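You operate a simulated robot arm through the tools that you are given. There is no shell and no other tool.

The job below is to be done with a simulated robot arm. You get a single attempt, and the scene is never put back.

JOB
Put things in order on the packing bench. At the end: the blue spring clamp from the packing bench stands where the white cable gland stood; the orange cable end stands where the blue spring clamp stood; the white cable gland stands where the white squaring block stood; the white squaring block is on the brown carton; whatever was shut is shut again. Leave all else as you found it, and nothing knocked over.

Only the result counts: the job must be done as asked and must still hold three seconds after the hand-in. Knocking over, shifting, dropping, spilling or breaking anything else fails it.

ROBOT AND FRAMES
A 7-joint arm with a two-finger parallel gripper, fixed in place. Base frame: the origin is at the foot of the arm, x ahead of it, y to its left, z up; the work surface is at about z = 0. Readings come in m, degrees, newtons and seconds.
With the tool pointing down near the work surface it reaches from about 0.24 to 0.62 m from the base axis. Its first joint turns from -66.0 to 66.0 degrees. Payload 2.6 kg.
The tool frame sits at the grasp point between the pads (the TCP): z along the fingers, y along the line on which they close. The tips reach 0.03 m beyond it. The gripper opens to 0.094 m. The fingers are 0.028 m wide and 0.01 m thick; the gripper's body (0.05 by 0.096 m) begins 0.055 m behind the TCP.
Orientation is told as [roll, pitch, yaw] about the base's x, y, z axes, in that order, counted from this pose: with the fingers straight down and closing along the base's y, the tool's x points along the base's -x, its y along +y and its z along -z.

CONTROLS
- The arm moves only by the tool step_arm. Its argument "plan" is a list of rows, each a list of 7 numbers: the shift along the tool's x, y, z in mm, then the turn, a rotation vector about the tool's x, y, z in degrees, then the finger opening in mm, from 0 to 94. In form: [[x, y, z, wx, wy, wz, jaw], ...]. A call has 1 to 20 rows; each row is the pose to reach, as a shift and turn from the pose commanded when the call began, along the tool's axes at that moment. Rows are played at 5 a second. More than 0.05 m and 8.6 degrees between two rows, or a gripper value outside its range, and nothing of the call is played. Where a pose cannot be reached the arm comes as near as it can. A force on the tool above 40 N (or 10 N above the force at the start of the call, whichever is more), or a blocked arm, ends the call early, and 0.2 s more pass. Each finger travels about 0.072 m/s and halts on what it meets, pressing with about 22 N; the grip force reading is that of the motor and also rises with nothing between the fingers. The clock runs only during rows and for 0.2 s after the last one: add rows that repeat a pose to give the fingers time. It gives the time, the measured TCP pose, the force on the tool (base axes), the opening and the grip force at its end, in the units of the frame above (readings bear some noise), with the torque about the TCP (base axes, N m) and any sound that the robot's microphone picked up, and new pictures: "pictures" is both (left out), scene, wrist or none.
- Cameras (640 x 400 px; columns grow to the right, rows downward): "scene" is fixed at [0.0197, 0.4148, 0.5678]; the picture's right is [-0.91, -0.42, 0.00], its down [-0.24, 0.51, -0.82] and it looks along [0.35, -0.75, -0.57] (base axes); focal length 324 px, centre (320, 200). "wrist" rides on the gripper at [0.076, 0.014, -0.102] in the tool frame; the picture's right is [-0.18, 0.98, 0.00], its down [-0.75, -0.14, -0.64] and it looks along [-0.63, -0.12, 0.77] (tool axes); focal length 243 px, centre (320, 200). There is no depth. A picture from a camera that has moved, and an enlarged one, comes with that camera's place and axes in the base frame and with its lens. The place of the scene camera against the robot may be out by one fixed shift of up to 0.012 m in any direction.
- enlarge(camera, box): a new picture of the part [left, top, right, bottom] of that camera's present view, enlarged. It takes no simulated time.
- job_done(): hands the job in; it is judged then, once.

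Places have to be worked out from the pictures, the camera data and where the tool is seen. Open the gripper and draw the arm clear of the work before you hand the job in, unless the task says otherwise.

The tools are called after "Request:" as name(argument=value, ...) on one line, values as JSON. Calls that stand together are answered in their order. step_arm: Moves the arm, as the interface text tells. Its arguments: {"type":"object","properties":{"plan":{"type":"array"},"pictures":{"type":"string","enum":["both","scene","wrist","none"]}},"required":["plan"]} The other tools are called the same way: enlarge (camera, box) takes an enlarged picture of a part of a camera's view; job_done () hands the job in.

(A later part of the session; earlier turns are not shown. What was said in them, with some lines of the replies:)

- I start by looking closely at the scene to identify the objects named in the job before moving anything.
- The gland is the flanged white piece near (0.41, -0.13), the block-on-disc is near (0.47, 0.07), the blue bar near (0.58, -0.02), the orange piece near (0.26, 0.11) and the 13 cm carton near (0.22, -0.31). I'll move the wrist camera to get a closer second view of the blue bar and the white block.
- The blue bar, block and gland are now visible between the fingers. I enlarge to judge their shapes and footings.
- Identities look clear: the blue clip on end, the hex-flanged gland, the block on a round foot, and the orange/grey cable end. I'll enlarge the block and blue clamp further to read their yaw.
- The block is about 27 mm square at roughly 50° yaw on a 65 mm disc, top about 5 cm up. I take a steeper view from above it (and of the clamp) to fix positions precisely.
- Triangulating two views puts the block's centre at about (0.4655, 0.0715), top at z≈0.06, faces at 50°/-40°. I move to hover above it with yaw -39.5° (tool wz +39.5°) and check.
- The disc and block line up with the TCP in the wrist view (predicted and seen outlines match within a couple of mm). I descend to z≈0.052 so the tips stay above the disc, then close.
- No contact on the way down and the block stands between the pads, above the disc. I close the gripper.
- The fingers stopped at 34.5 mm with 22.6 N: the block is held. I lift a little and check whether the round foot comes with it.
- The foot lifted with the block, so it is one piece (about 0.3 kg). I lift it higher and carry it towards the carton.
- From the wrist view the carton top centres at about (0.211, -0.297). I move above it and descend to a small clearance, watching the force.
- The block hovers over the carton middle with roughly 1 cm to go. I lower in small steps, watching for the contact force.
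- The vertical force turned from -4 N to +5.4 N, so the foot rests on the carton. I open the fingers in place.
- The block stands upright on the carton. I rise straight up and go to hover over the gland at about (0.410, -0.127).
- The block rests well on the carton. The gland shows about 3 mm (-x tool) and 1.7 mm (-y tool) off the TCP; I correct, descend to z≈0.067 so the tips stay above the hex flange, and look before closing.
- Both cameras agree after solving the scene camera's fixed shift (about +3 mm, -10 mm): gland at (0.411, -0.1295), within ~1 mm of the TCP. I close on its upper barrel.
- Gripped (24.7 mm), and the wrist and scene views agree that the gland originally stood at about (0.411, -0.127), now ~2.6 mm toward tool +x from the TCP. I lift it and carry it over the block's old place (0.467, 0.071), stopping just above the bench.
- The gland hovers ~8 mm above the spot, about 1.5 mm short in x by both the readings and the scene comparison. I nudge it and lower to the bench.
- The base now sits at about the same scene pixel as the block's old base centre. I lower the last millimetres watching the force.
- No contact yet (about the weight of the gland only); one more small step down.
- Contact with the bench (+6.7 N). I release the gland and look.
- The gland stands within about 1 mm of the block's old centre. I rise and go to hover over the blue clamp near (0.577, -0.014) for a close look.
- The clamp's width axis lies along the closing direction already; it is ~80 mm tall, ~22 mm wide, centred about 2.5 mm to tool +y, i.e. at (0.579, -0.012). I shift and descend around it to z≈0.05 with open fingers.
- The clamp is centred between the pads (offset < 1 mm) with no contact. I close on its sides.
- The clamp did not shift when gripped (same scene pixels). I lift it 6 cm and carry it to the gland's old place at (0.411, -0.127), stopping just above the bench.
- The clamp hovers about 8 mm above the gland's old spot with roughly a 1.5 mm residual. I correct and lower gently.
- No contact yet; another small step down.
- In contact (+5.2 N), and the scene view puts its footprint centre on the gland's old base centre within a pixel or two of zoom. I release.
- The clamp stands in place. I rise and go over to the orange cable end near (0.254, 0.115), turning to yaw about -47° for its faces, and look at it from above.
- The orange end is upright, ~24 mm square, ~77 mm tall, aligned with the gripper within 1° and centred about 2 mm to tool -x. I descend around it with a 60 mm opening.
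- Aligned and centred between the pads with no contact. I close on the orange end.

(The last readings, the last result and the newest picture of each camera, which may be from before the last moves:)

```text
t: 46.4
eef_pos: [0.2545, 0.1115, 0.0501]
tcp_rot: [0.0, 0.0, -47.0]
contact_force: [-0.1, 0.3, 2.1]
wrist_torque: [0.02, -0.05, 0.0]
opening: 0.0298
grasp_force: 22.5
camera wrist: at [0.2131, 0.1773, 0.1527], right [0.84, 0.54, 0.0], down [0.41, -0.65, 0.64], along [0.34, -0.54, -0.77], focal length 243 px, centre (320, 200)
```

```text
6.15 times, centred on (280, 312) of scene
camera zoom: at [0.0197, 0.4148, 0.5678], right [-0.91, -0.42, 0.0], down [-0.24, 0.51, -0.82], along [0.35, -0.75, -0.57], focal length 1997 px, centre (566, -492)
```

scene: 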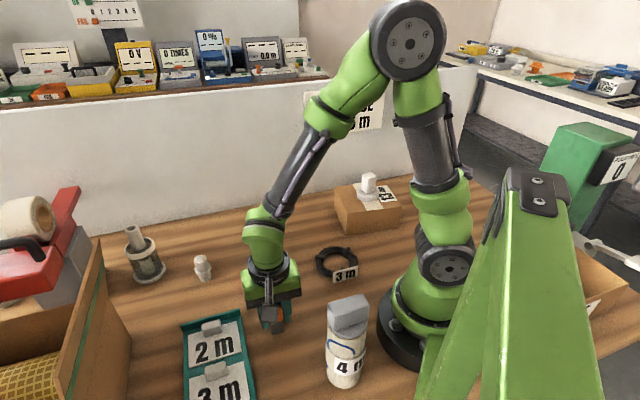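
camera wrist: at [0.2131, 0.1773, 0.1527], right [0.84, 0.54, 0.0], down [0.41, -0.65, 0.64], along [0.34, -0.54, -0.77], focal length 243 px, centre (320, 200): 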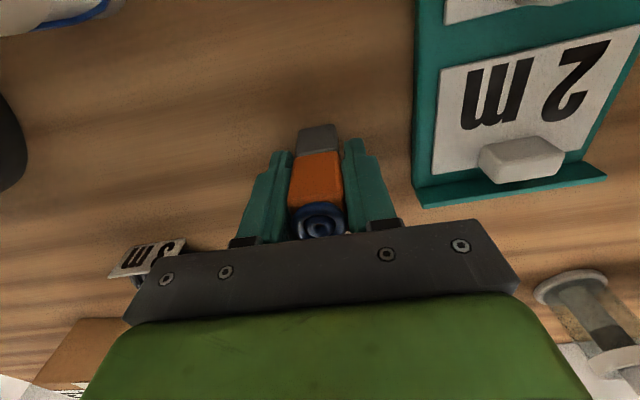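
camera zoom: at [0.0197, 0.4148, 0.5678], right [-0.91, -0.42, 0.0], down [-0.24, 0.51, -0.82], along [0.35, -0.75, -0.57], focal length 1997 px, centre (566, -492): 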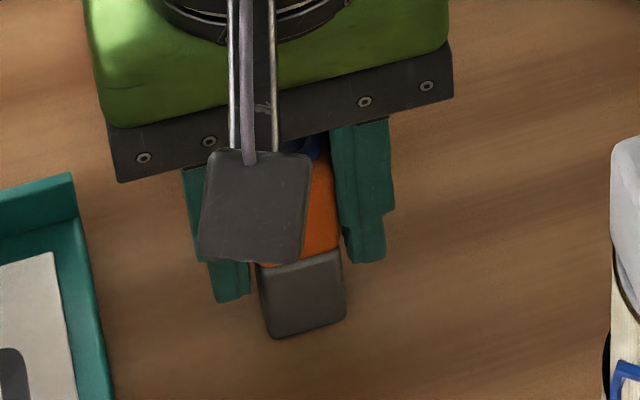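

Held (29.8 mm, 22.5 N). I lift it well clear and carry it over to the clamp's old place near (0.579, -0.013).

Request:
step_arm(plan=[[0, 0, -12, 0, 0, 0, 5], [0, 0, -40, 0, 0, 0, 5], [0, 0, -75, 0, 0, 0, 5], [0, 0, -110, 0, 0, 0, 5], [-4, 2, -138, 0, 0, 0, 5], [-28, 14, -145, 0, 0, 0, 5], [-56, 27, -145, 0, 0, 0, 5], [-84, 41, -145, 0, 0, 0, 5], [-112, 54, -145, 0, 0, 0, 5], [-140, 68, -145, 0, 0, 0, 5], [-168, 82, -145, 0, 0, 0, 5], [-196, 95, -145, 0, 0, 0, 5], [-224, 109, -145, 0, 0, 0, 5], [-252, 122, -145, 0, 0, 0, 5], [-276, 134, -145, 0, 0, 0, 5], [-298, 145, -145, 0, 0, 0, 5], [-312.6, 152, -145, 0, 0, 0, 5], [-312.6, 152, -145, 0, 0, 0, 5], [-312.6, 152, -145, 0, 0, 0, 5]], pictures="both")

```text
t: 50.4
eef_pos: [0.5784, -0.0113, 0.1957]
tcp_rot: [0.0, 0.0, -47.0]
contact_force: [0.3, 0.8, -1.4]
wrist_torque: [-0.01, 0.0, 0.0]
opening: 0.0299
grasp_force: 21.7
camera wrist: at [0.5382, 0.0538, 0.2988], right [0.84, 0.54, 0.0], down [0.41, -0.65, 0.64], along [0.34, -0.54, -0.77], focal length 243 px, centre (320, 200)
```

scene: 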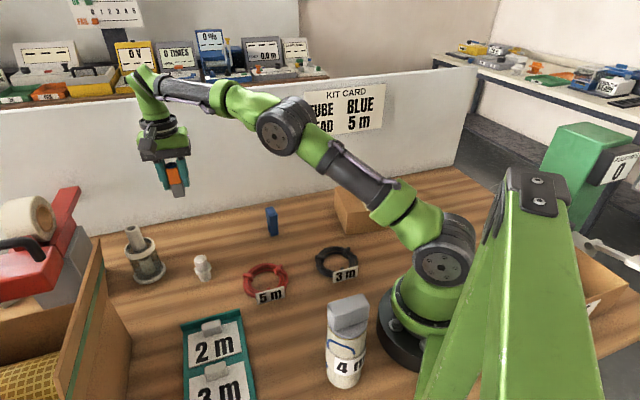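
wrist: 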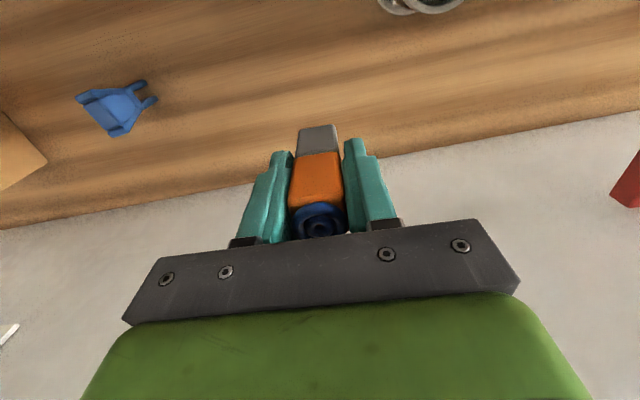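

Everything else looks undisturbed. I descend to about 8 mm above the bench and compare with the clamp's old footprint.

Request:
step_arm(plan=[[0, 0, 20, 0, 0, 0, 5], [0, 0, 50, 0, 0, 0, 5], [0, 0, 80, 0, 0, 0, 5], [0, 0, 108, 0, 0, 0, 5], [0, 0, 128, 0, 0, 0, 5], [0, 0, 137, 0, 0, 0, 5], [0, 0, 137, 0, 0, 0, 5], [0, 0, 137, 0, 0, 0, 5]], pictures="both")

Request:
enlarge(camera="scene", box=[170, 205, 220, 250])

Request:
enlarge(camera="wrist", box=[220, 90, 420, 230])

```text
t: 52.2
eef_pos: [0.5781, -0.0114, 0.0576]
tcp_rot: [0.0, -0.1, -47.0]
contact_force: [-0.4, -0.1, -1.6]
wrist_torque: [0.03, -0.02, 0.04]
opening: 0.0302
grasp_force: 21.9
camera wrist: at [0.5366, 0.0541, 0.161], right [0.84, 0.54, 0.0], down [0.41, -0.65, 0.64], along [0.34, -0.54, -0.77], focal length 243 px, centre (320, 200)
```

scene: 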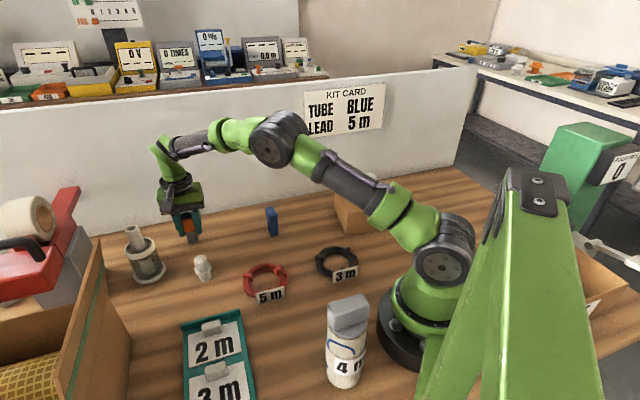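
wrist: 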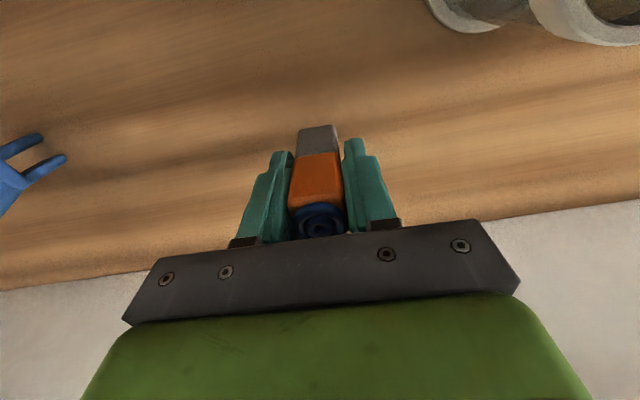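

```text
8.89 times, centred on (195, 228) of scene
camera zoom: at [0.0197, 0.4148, 0.5678], right [-0.91, -0.42, 0.0], down [-0.24, 0.51, -0.82], along [0.35, -0.75, -0.57], focal length 2884 px, centre (1431, -44)
```

zoom: 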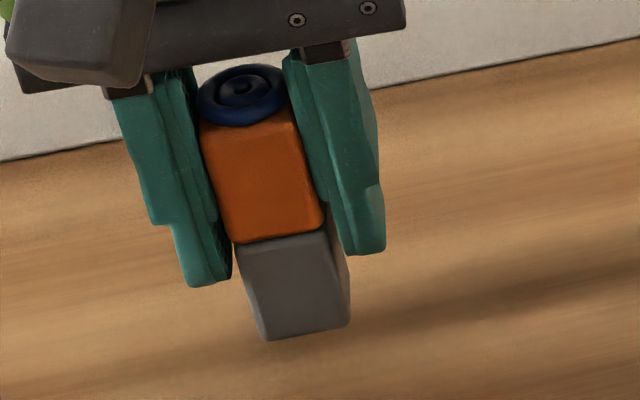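

```text
2.86 times, centred on (320, 160) of wrist
camera zoom: at [0.5366, 0.0541, 0.161], right [0.84, 0.54, 0.0], down [0.41, -0.65, 0.64], along [0.34, -0.54, -0.77], focal length 693 px, centre (320, 314)
```

zoom: 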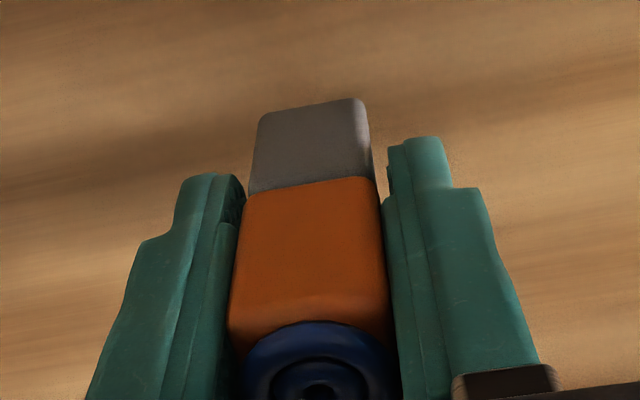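

Both methods agree it is ~1.7 mm short of the clamp's old centre (towards the scene camera). I correct and lower.

Request:
step_arm(plan=[[-1.7, -0.5, 0, 0, 0, 0, 5], [-1.7, -0.5, 3, 0, 0, 0, 5], [-1.7, -0.5, 6, 0, 0, 0, 5], [-1.7, -0.5, 6, 0, 0, 0, 5]], pictures="none")

Request:
step_arm(plan=[[0, 0, 1.2, 0, 0, 0, 5], [0, 0, 1.2, 0, 0, 0, 5]], pictures="none")

```text
t: 53.2
eef_pos: [0.5786, -0.0132, 0.0529]
tcp_rot: [0.0, -0.1, -47.1]
contact_force: [0.1, -0.6, -2.0]
wrist_torque: [0.02, -0.02, -0.01]
opening: 0.0298
grasp_force: 22.1
```

```text
t: 53.8
eef_pos: [0.5791, -0.0127, 0.0514]
tcp_rot: [0.0, -0.1, -47.0]
contact_force: [-0.4, 0.2, -1.4]
wrist_torque: [0.0, -0.02, 0.0]
opening: 0.0303
grasp_force: 22.0
```

Still only its weight on the tool; another small step down.

Request:
step_arm(plan=[[0, 0, 1.0, 0, 0, 0, 5], [0, 0, 1.0, 0, 0, 0, 5]], pictures="none")

```text
t: 54.4
eef_pos: [0.5804, -0.0139, 0.0504]
tcp_rot: [0.1, 0.0, -46.9]
contact_force: [0.9, 0.2, -0.8]
wrist_torque: [-0.03, 0.03, -0.01]
opening: 0.0299
grasp_force: 21.5
```

Nearly there; one more sub-millimetre step.

Request:
step_arm(plan=[[0, 0, 0.7, 0, 0, 0, 5], [0, 0, 0.7, 0, 0, 0, 5]], pictures="scene")

Request:
enlarge(camera="scene", box=[170, 205, 220, 250])

```text
t: 55.0
eef_pos: [0.5801, -0.012, 0.0495]
tcp_rot: [0.0, 0.0, -47.0]
contact_force: [-1.6, -0.4, 2.5]
wrist_torque: [0.0, 0.02, -0.03]
opening: 0.03
grasp_force: 21.5
```

scene: 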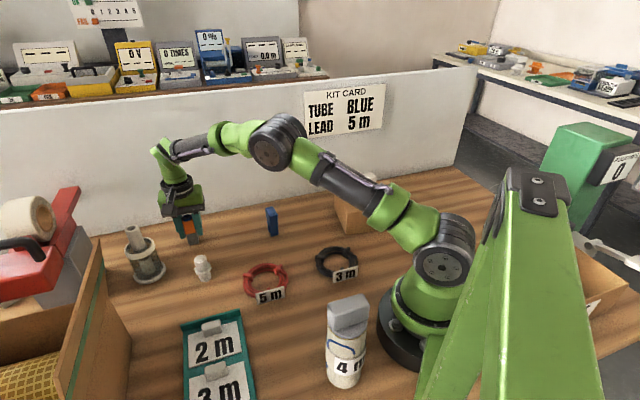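

```text
8.89 times, centred on (195, 228) of scene
camera zoom: at [0.0197, 0.4148, 0.5678], right [-0.91, -0.42, 0.0], down [-0.24, 0.51, -0.82], along [0.35, -0.75, -0.57], focal length 2884 px, centre (1431, -44)
```

zoom: 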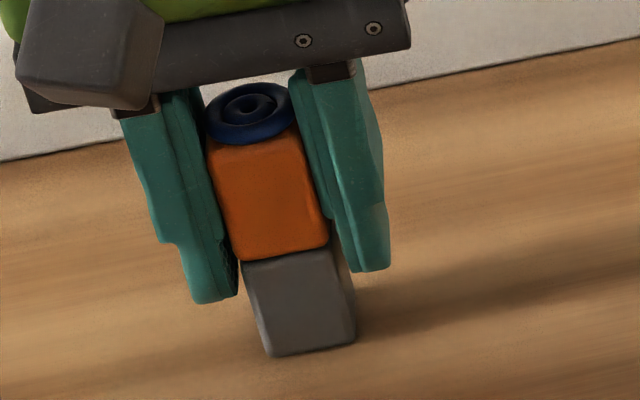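

Contact is made (+2.5 N from -1.5 N) and the footprint centre matches the clamp's old one. I release gently.

Request:
step_arm(plan=[[0, 0, 0, 0, 0, 0, 38], [0, 0, 0, 0, 0, 0, 50], [0, 0, 0, 0, 0, 0, 70], [0, 0, 0, 0, 0, 0, 70]], pictures="both")

Request:
enlarge(camera="scene", box=[170, 205, 220, 250])

```text
t: 56.0
eef_pos: [0.5797, -0.0126, 0.0502]
tcp_rot: [-0.1, 0.0, -47.0]
contact_force: [0.8, -0.3, -0.1]
wrist_torque: [0.04, -0.02, 0.03]
opening: 0.0701
grasp_force: 0.0
camera wrist: at [0.5385, 0.0523, 0.1523], right [0.84, 0.54, 0.0], down [0.41, -0.65, 0.64], along [0.34, -0.54, -0.77], focal length 243 px, centre (320, 200)
```

scene: 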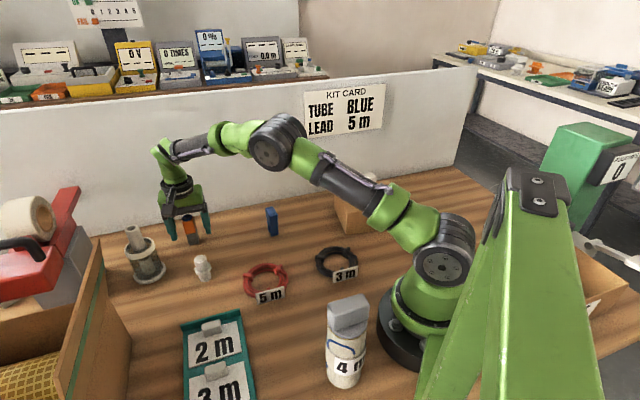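
wrist: 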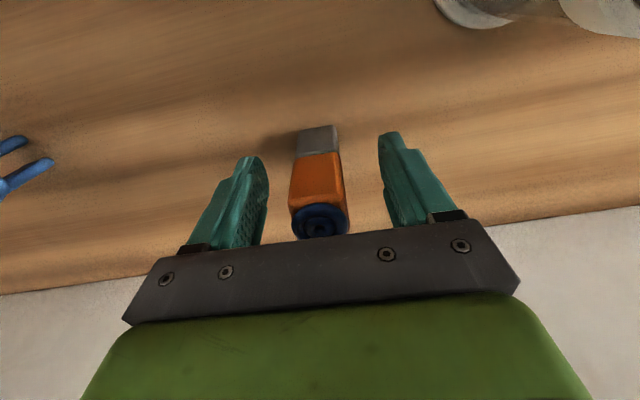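

```text
8.89 times, centred on (195, 228) of scene
camera zoom: at [0.0197, 0.4148, 0.5678], right [-0.91, -0.42, 0.0], down [-0.24, 0.51, -0.82], along [0.35, -0.75, -0.57], focal length 2884 px, centre (1431, -44)
```

zoom: 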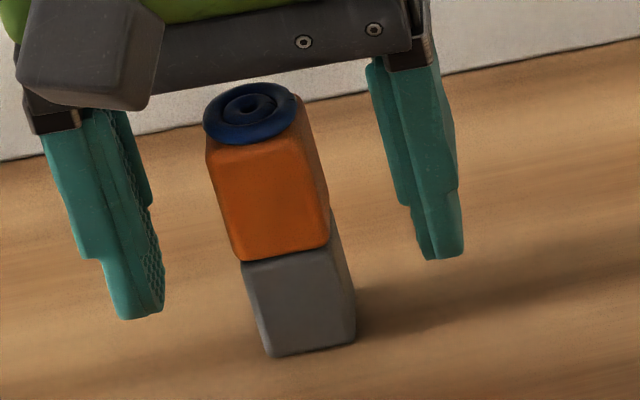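

The orange end stands in the clamp's old place. I rise straight up, then draw the arm back to a clear pose and inspect the whole bench.

Request:
step_arm(plan=[[0, 0, -12, 0, 0, 0, 70], [0, 0, -40, 0, 0, 0, 70], [0, 0, -75, 0, 0, 0, 70], [0, 0, -110, 0, 0, 0, 70], [0, 0, -145, 0, 0, 0, 70], [5, -18, -175, 0, 0, 0, 80], [13, -45, -200, 0, 0, 0, 94], [21, -75, -225, 0, 0, 0, 94], [29, -105, -245, 0, 0, 0, 94], [38, -135, -255, 0, 0, 0, 94], [46, -165, -260, 0, 0, 0, 94], [52, -184, -260, 0, 0, 0, 94], [52, -184, -260, 0, 0, 0, 94], [52, -184, -260, 0, 0, 0, 94]], pictures="both")

Request:
enlarge(camera="scene", box=[100, 180, 300, 305])

Request:
enlarge(camera="scene", box=[240, 180, 440, 305])

Request:
enlarge(camera="scene", box=[160, 275, 400, 400])

Request:
enlarge(camera="scene", box=[0, 180, 200, 400])

```text
t: 59.0
eef_pos: [0.4087, -0.1026, 0.3095]
tcp_rot: [0.0, 0.0, -47.1]
contact_force: [0.6, 0.9, -0.3]
wrist_torque: [0.01, 0.02, 0.0]
opening: 0.0938
grasp_force: 0.1
camera wrist: at [0.368, -0.0372, 0.4115], right [0.84, 0.54, 0.0], down [0.41, -0.65, 0.64], along [0.34, -0.54, -0.77], focal length 243 px, centre (320, 200)
```

scene: 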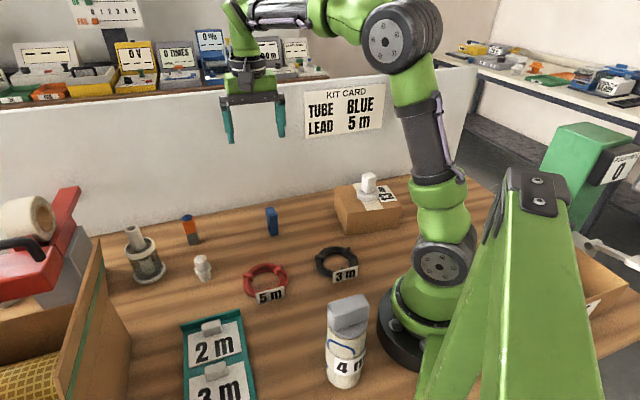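
wrist: 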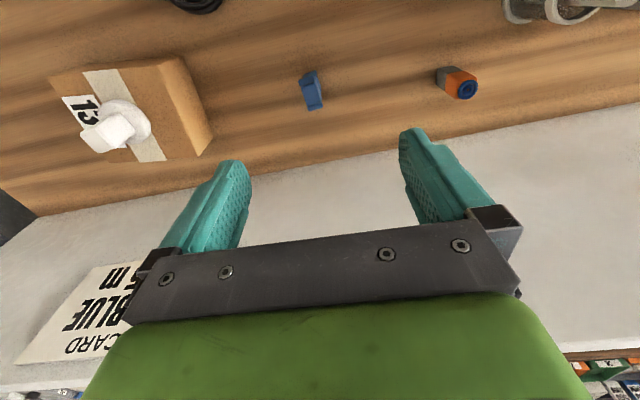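

```text
3.20 times, centred on (200, 242) of scene
camera zoom: at [0.0197, 0.4148, 0.5678], right [-0.91, -0.42, 0.0], down [-0.24, 0.51, -0.82], along [0.35, -0.75, -0.57], focal length 1038 px, centre (704, 64)
```

zoom: 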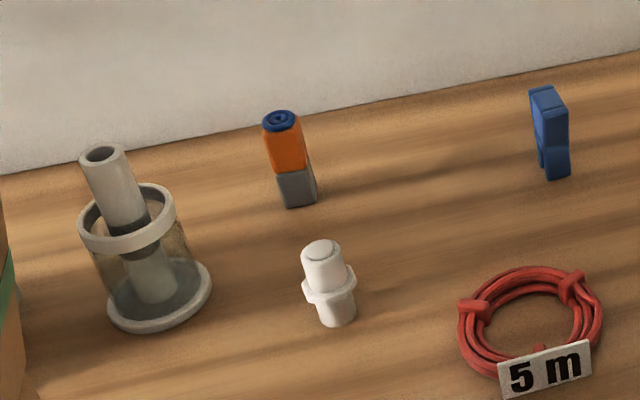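

```text
3.20 times, centred on (340, 242) of scene
camera zoom: at [0.0197, 0.4148, 0.5678], right [-0.91, -0.42, 0.0], down [-0.24, 0.51, -0.82], along [0.35, -0.75, -0.57], focal length 1038 px, centre (256, 64)
```

zoom: 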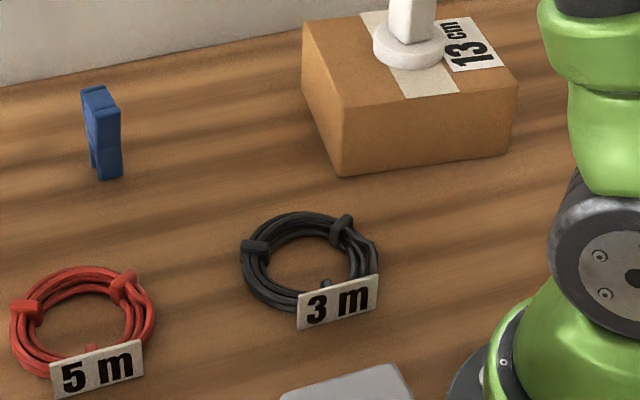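

```text
2.67 times, centred on (280, 338) of scene
camera zoom: at [0.0197, 0.4148, 0.5678], right [-0.91, -0.42, 0.0], down [-0.24, 0.51, -0.82], along [0.35, -0.75, -0.57], focal length 865 px, centre (427, -167)
```

zoom: 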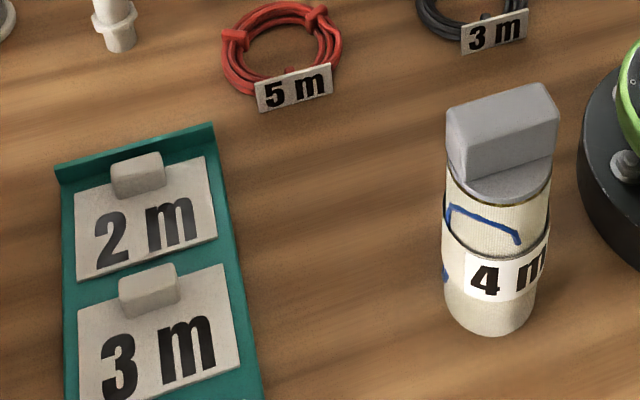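

```text
1.82 times, centred on (100, 290) of scene
camera zoom: at [0.0197, 0.4148, 0.5678], right [-0.91, -0.42, 0.0], down [-0.24, 0.51, -0.82], along [0.35, -0.75, -0.57], focal length 590 px, centre (720, 36)
```

zoom: 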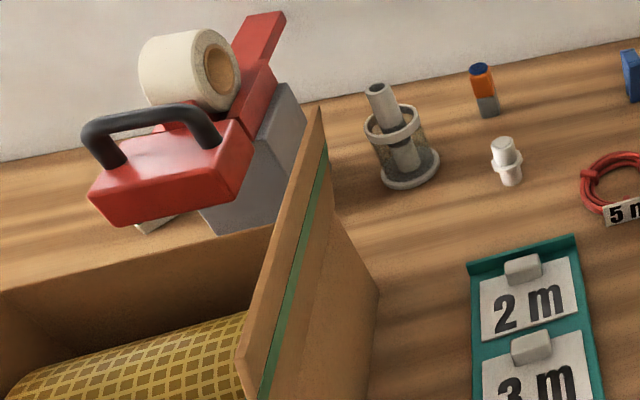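

All four pieces stand upright in their new places: the block on the carton, the gland where the block stood, the clamp where the gland stood, and the orange end where the clamp stood. The other items sit at the same pixels as at the start. Nothing was opened, the gripper is empty and open, and the arm is clear, so I hand in.

Request:
job_done()

```text
The job is handed in.
```

I moved all four pieces and handed the job in. In the last pictures all of them were upright and the arm was clear with the gripper open.

| Piece | Where it stands now | Check |
|---|---|---|
| White squaring block | On top of the brown carton, near the middle | The carton did not move |
| White cable gland | Where the squaring block stood | Within about 1 mm |
| Blue spring clamp | Where the cable gland stood | Within about 1 mm |
| Orange cable end | Where the blue spring clamp stood | Within about 1 mm |

- **Accuracy:** I judged these distances by comparing scene pictures from before and after, so they are estimates. The handed-in result has not been reported back to me.
- **Squaring block:** I took the white block on a round foot to be the squaring block. The foot lifted with it, so it is one piece.
- **Brown carton:** I took the closed "13 cm" box to be the brown carton. There is also a large open box on the bench, which I left alone.
- **Everything else:** I opened nothing, so there was nothing to shut again. The other items on the bench look the same as at the start.
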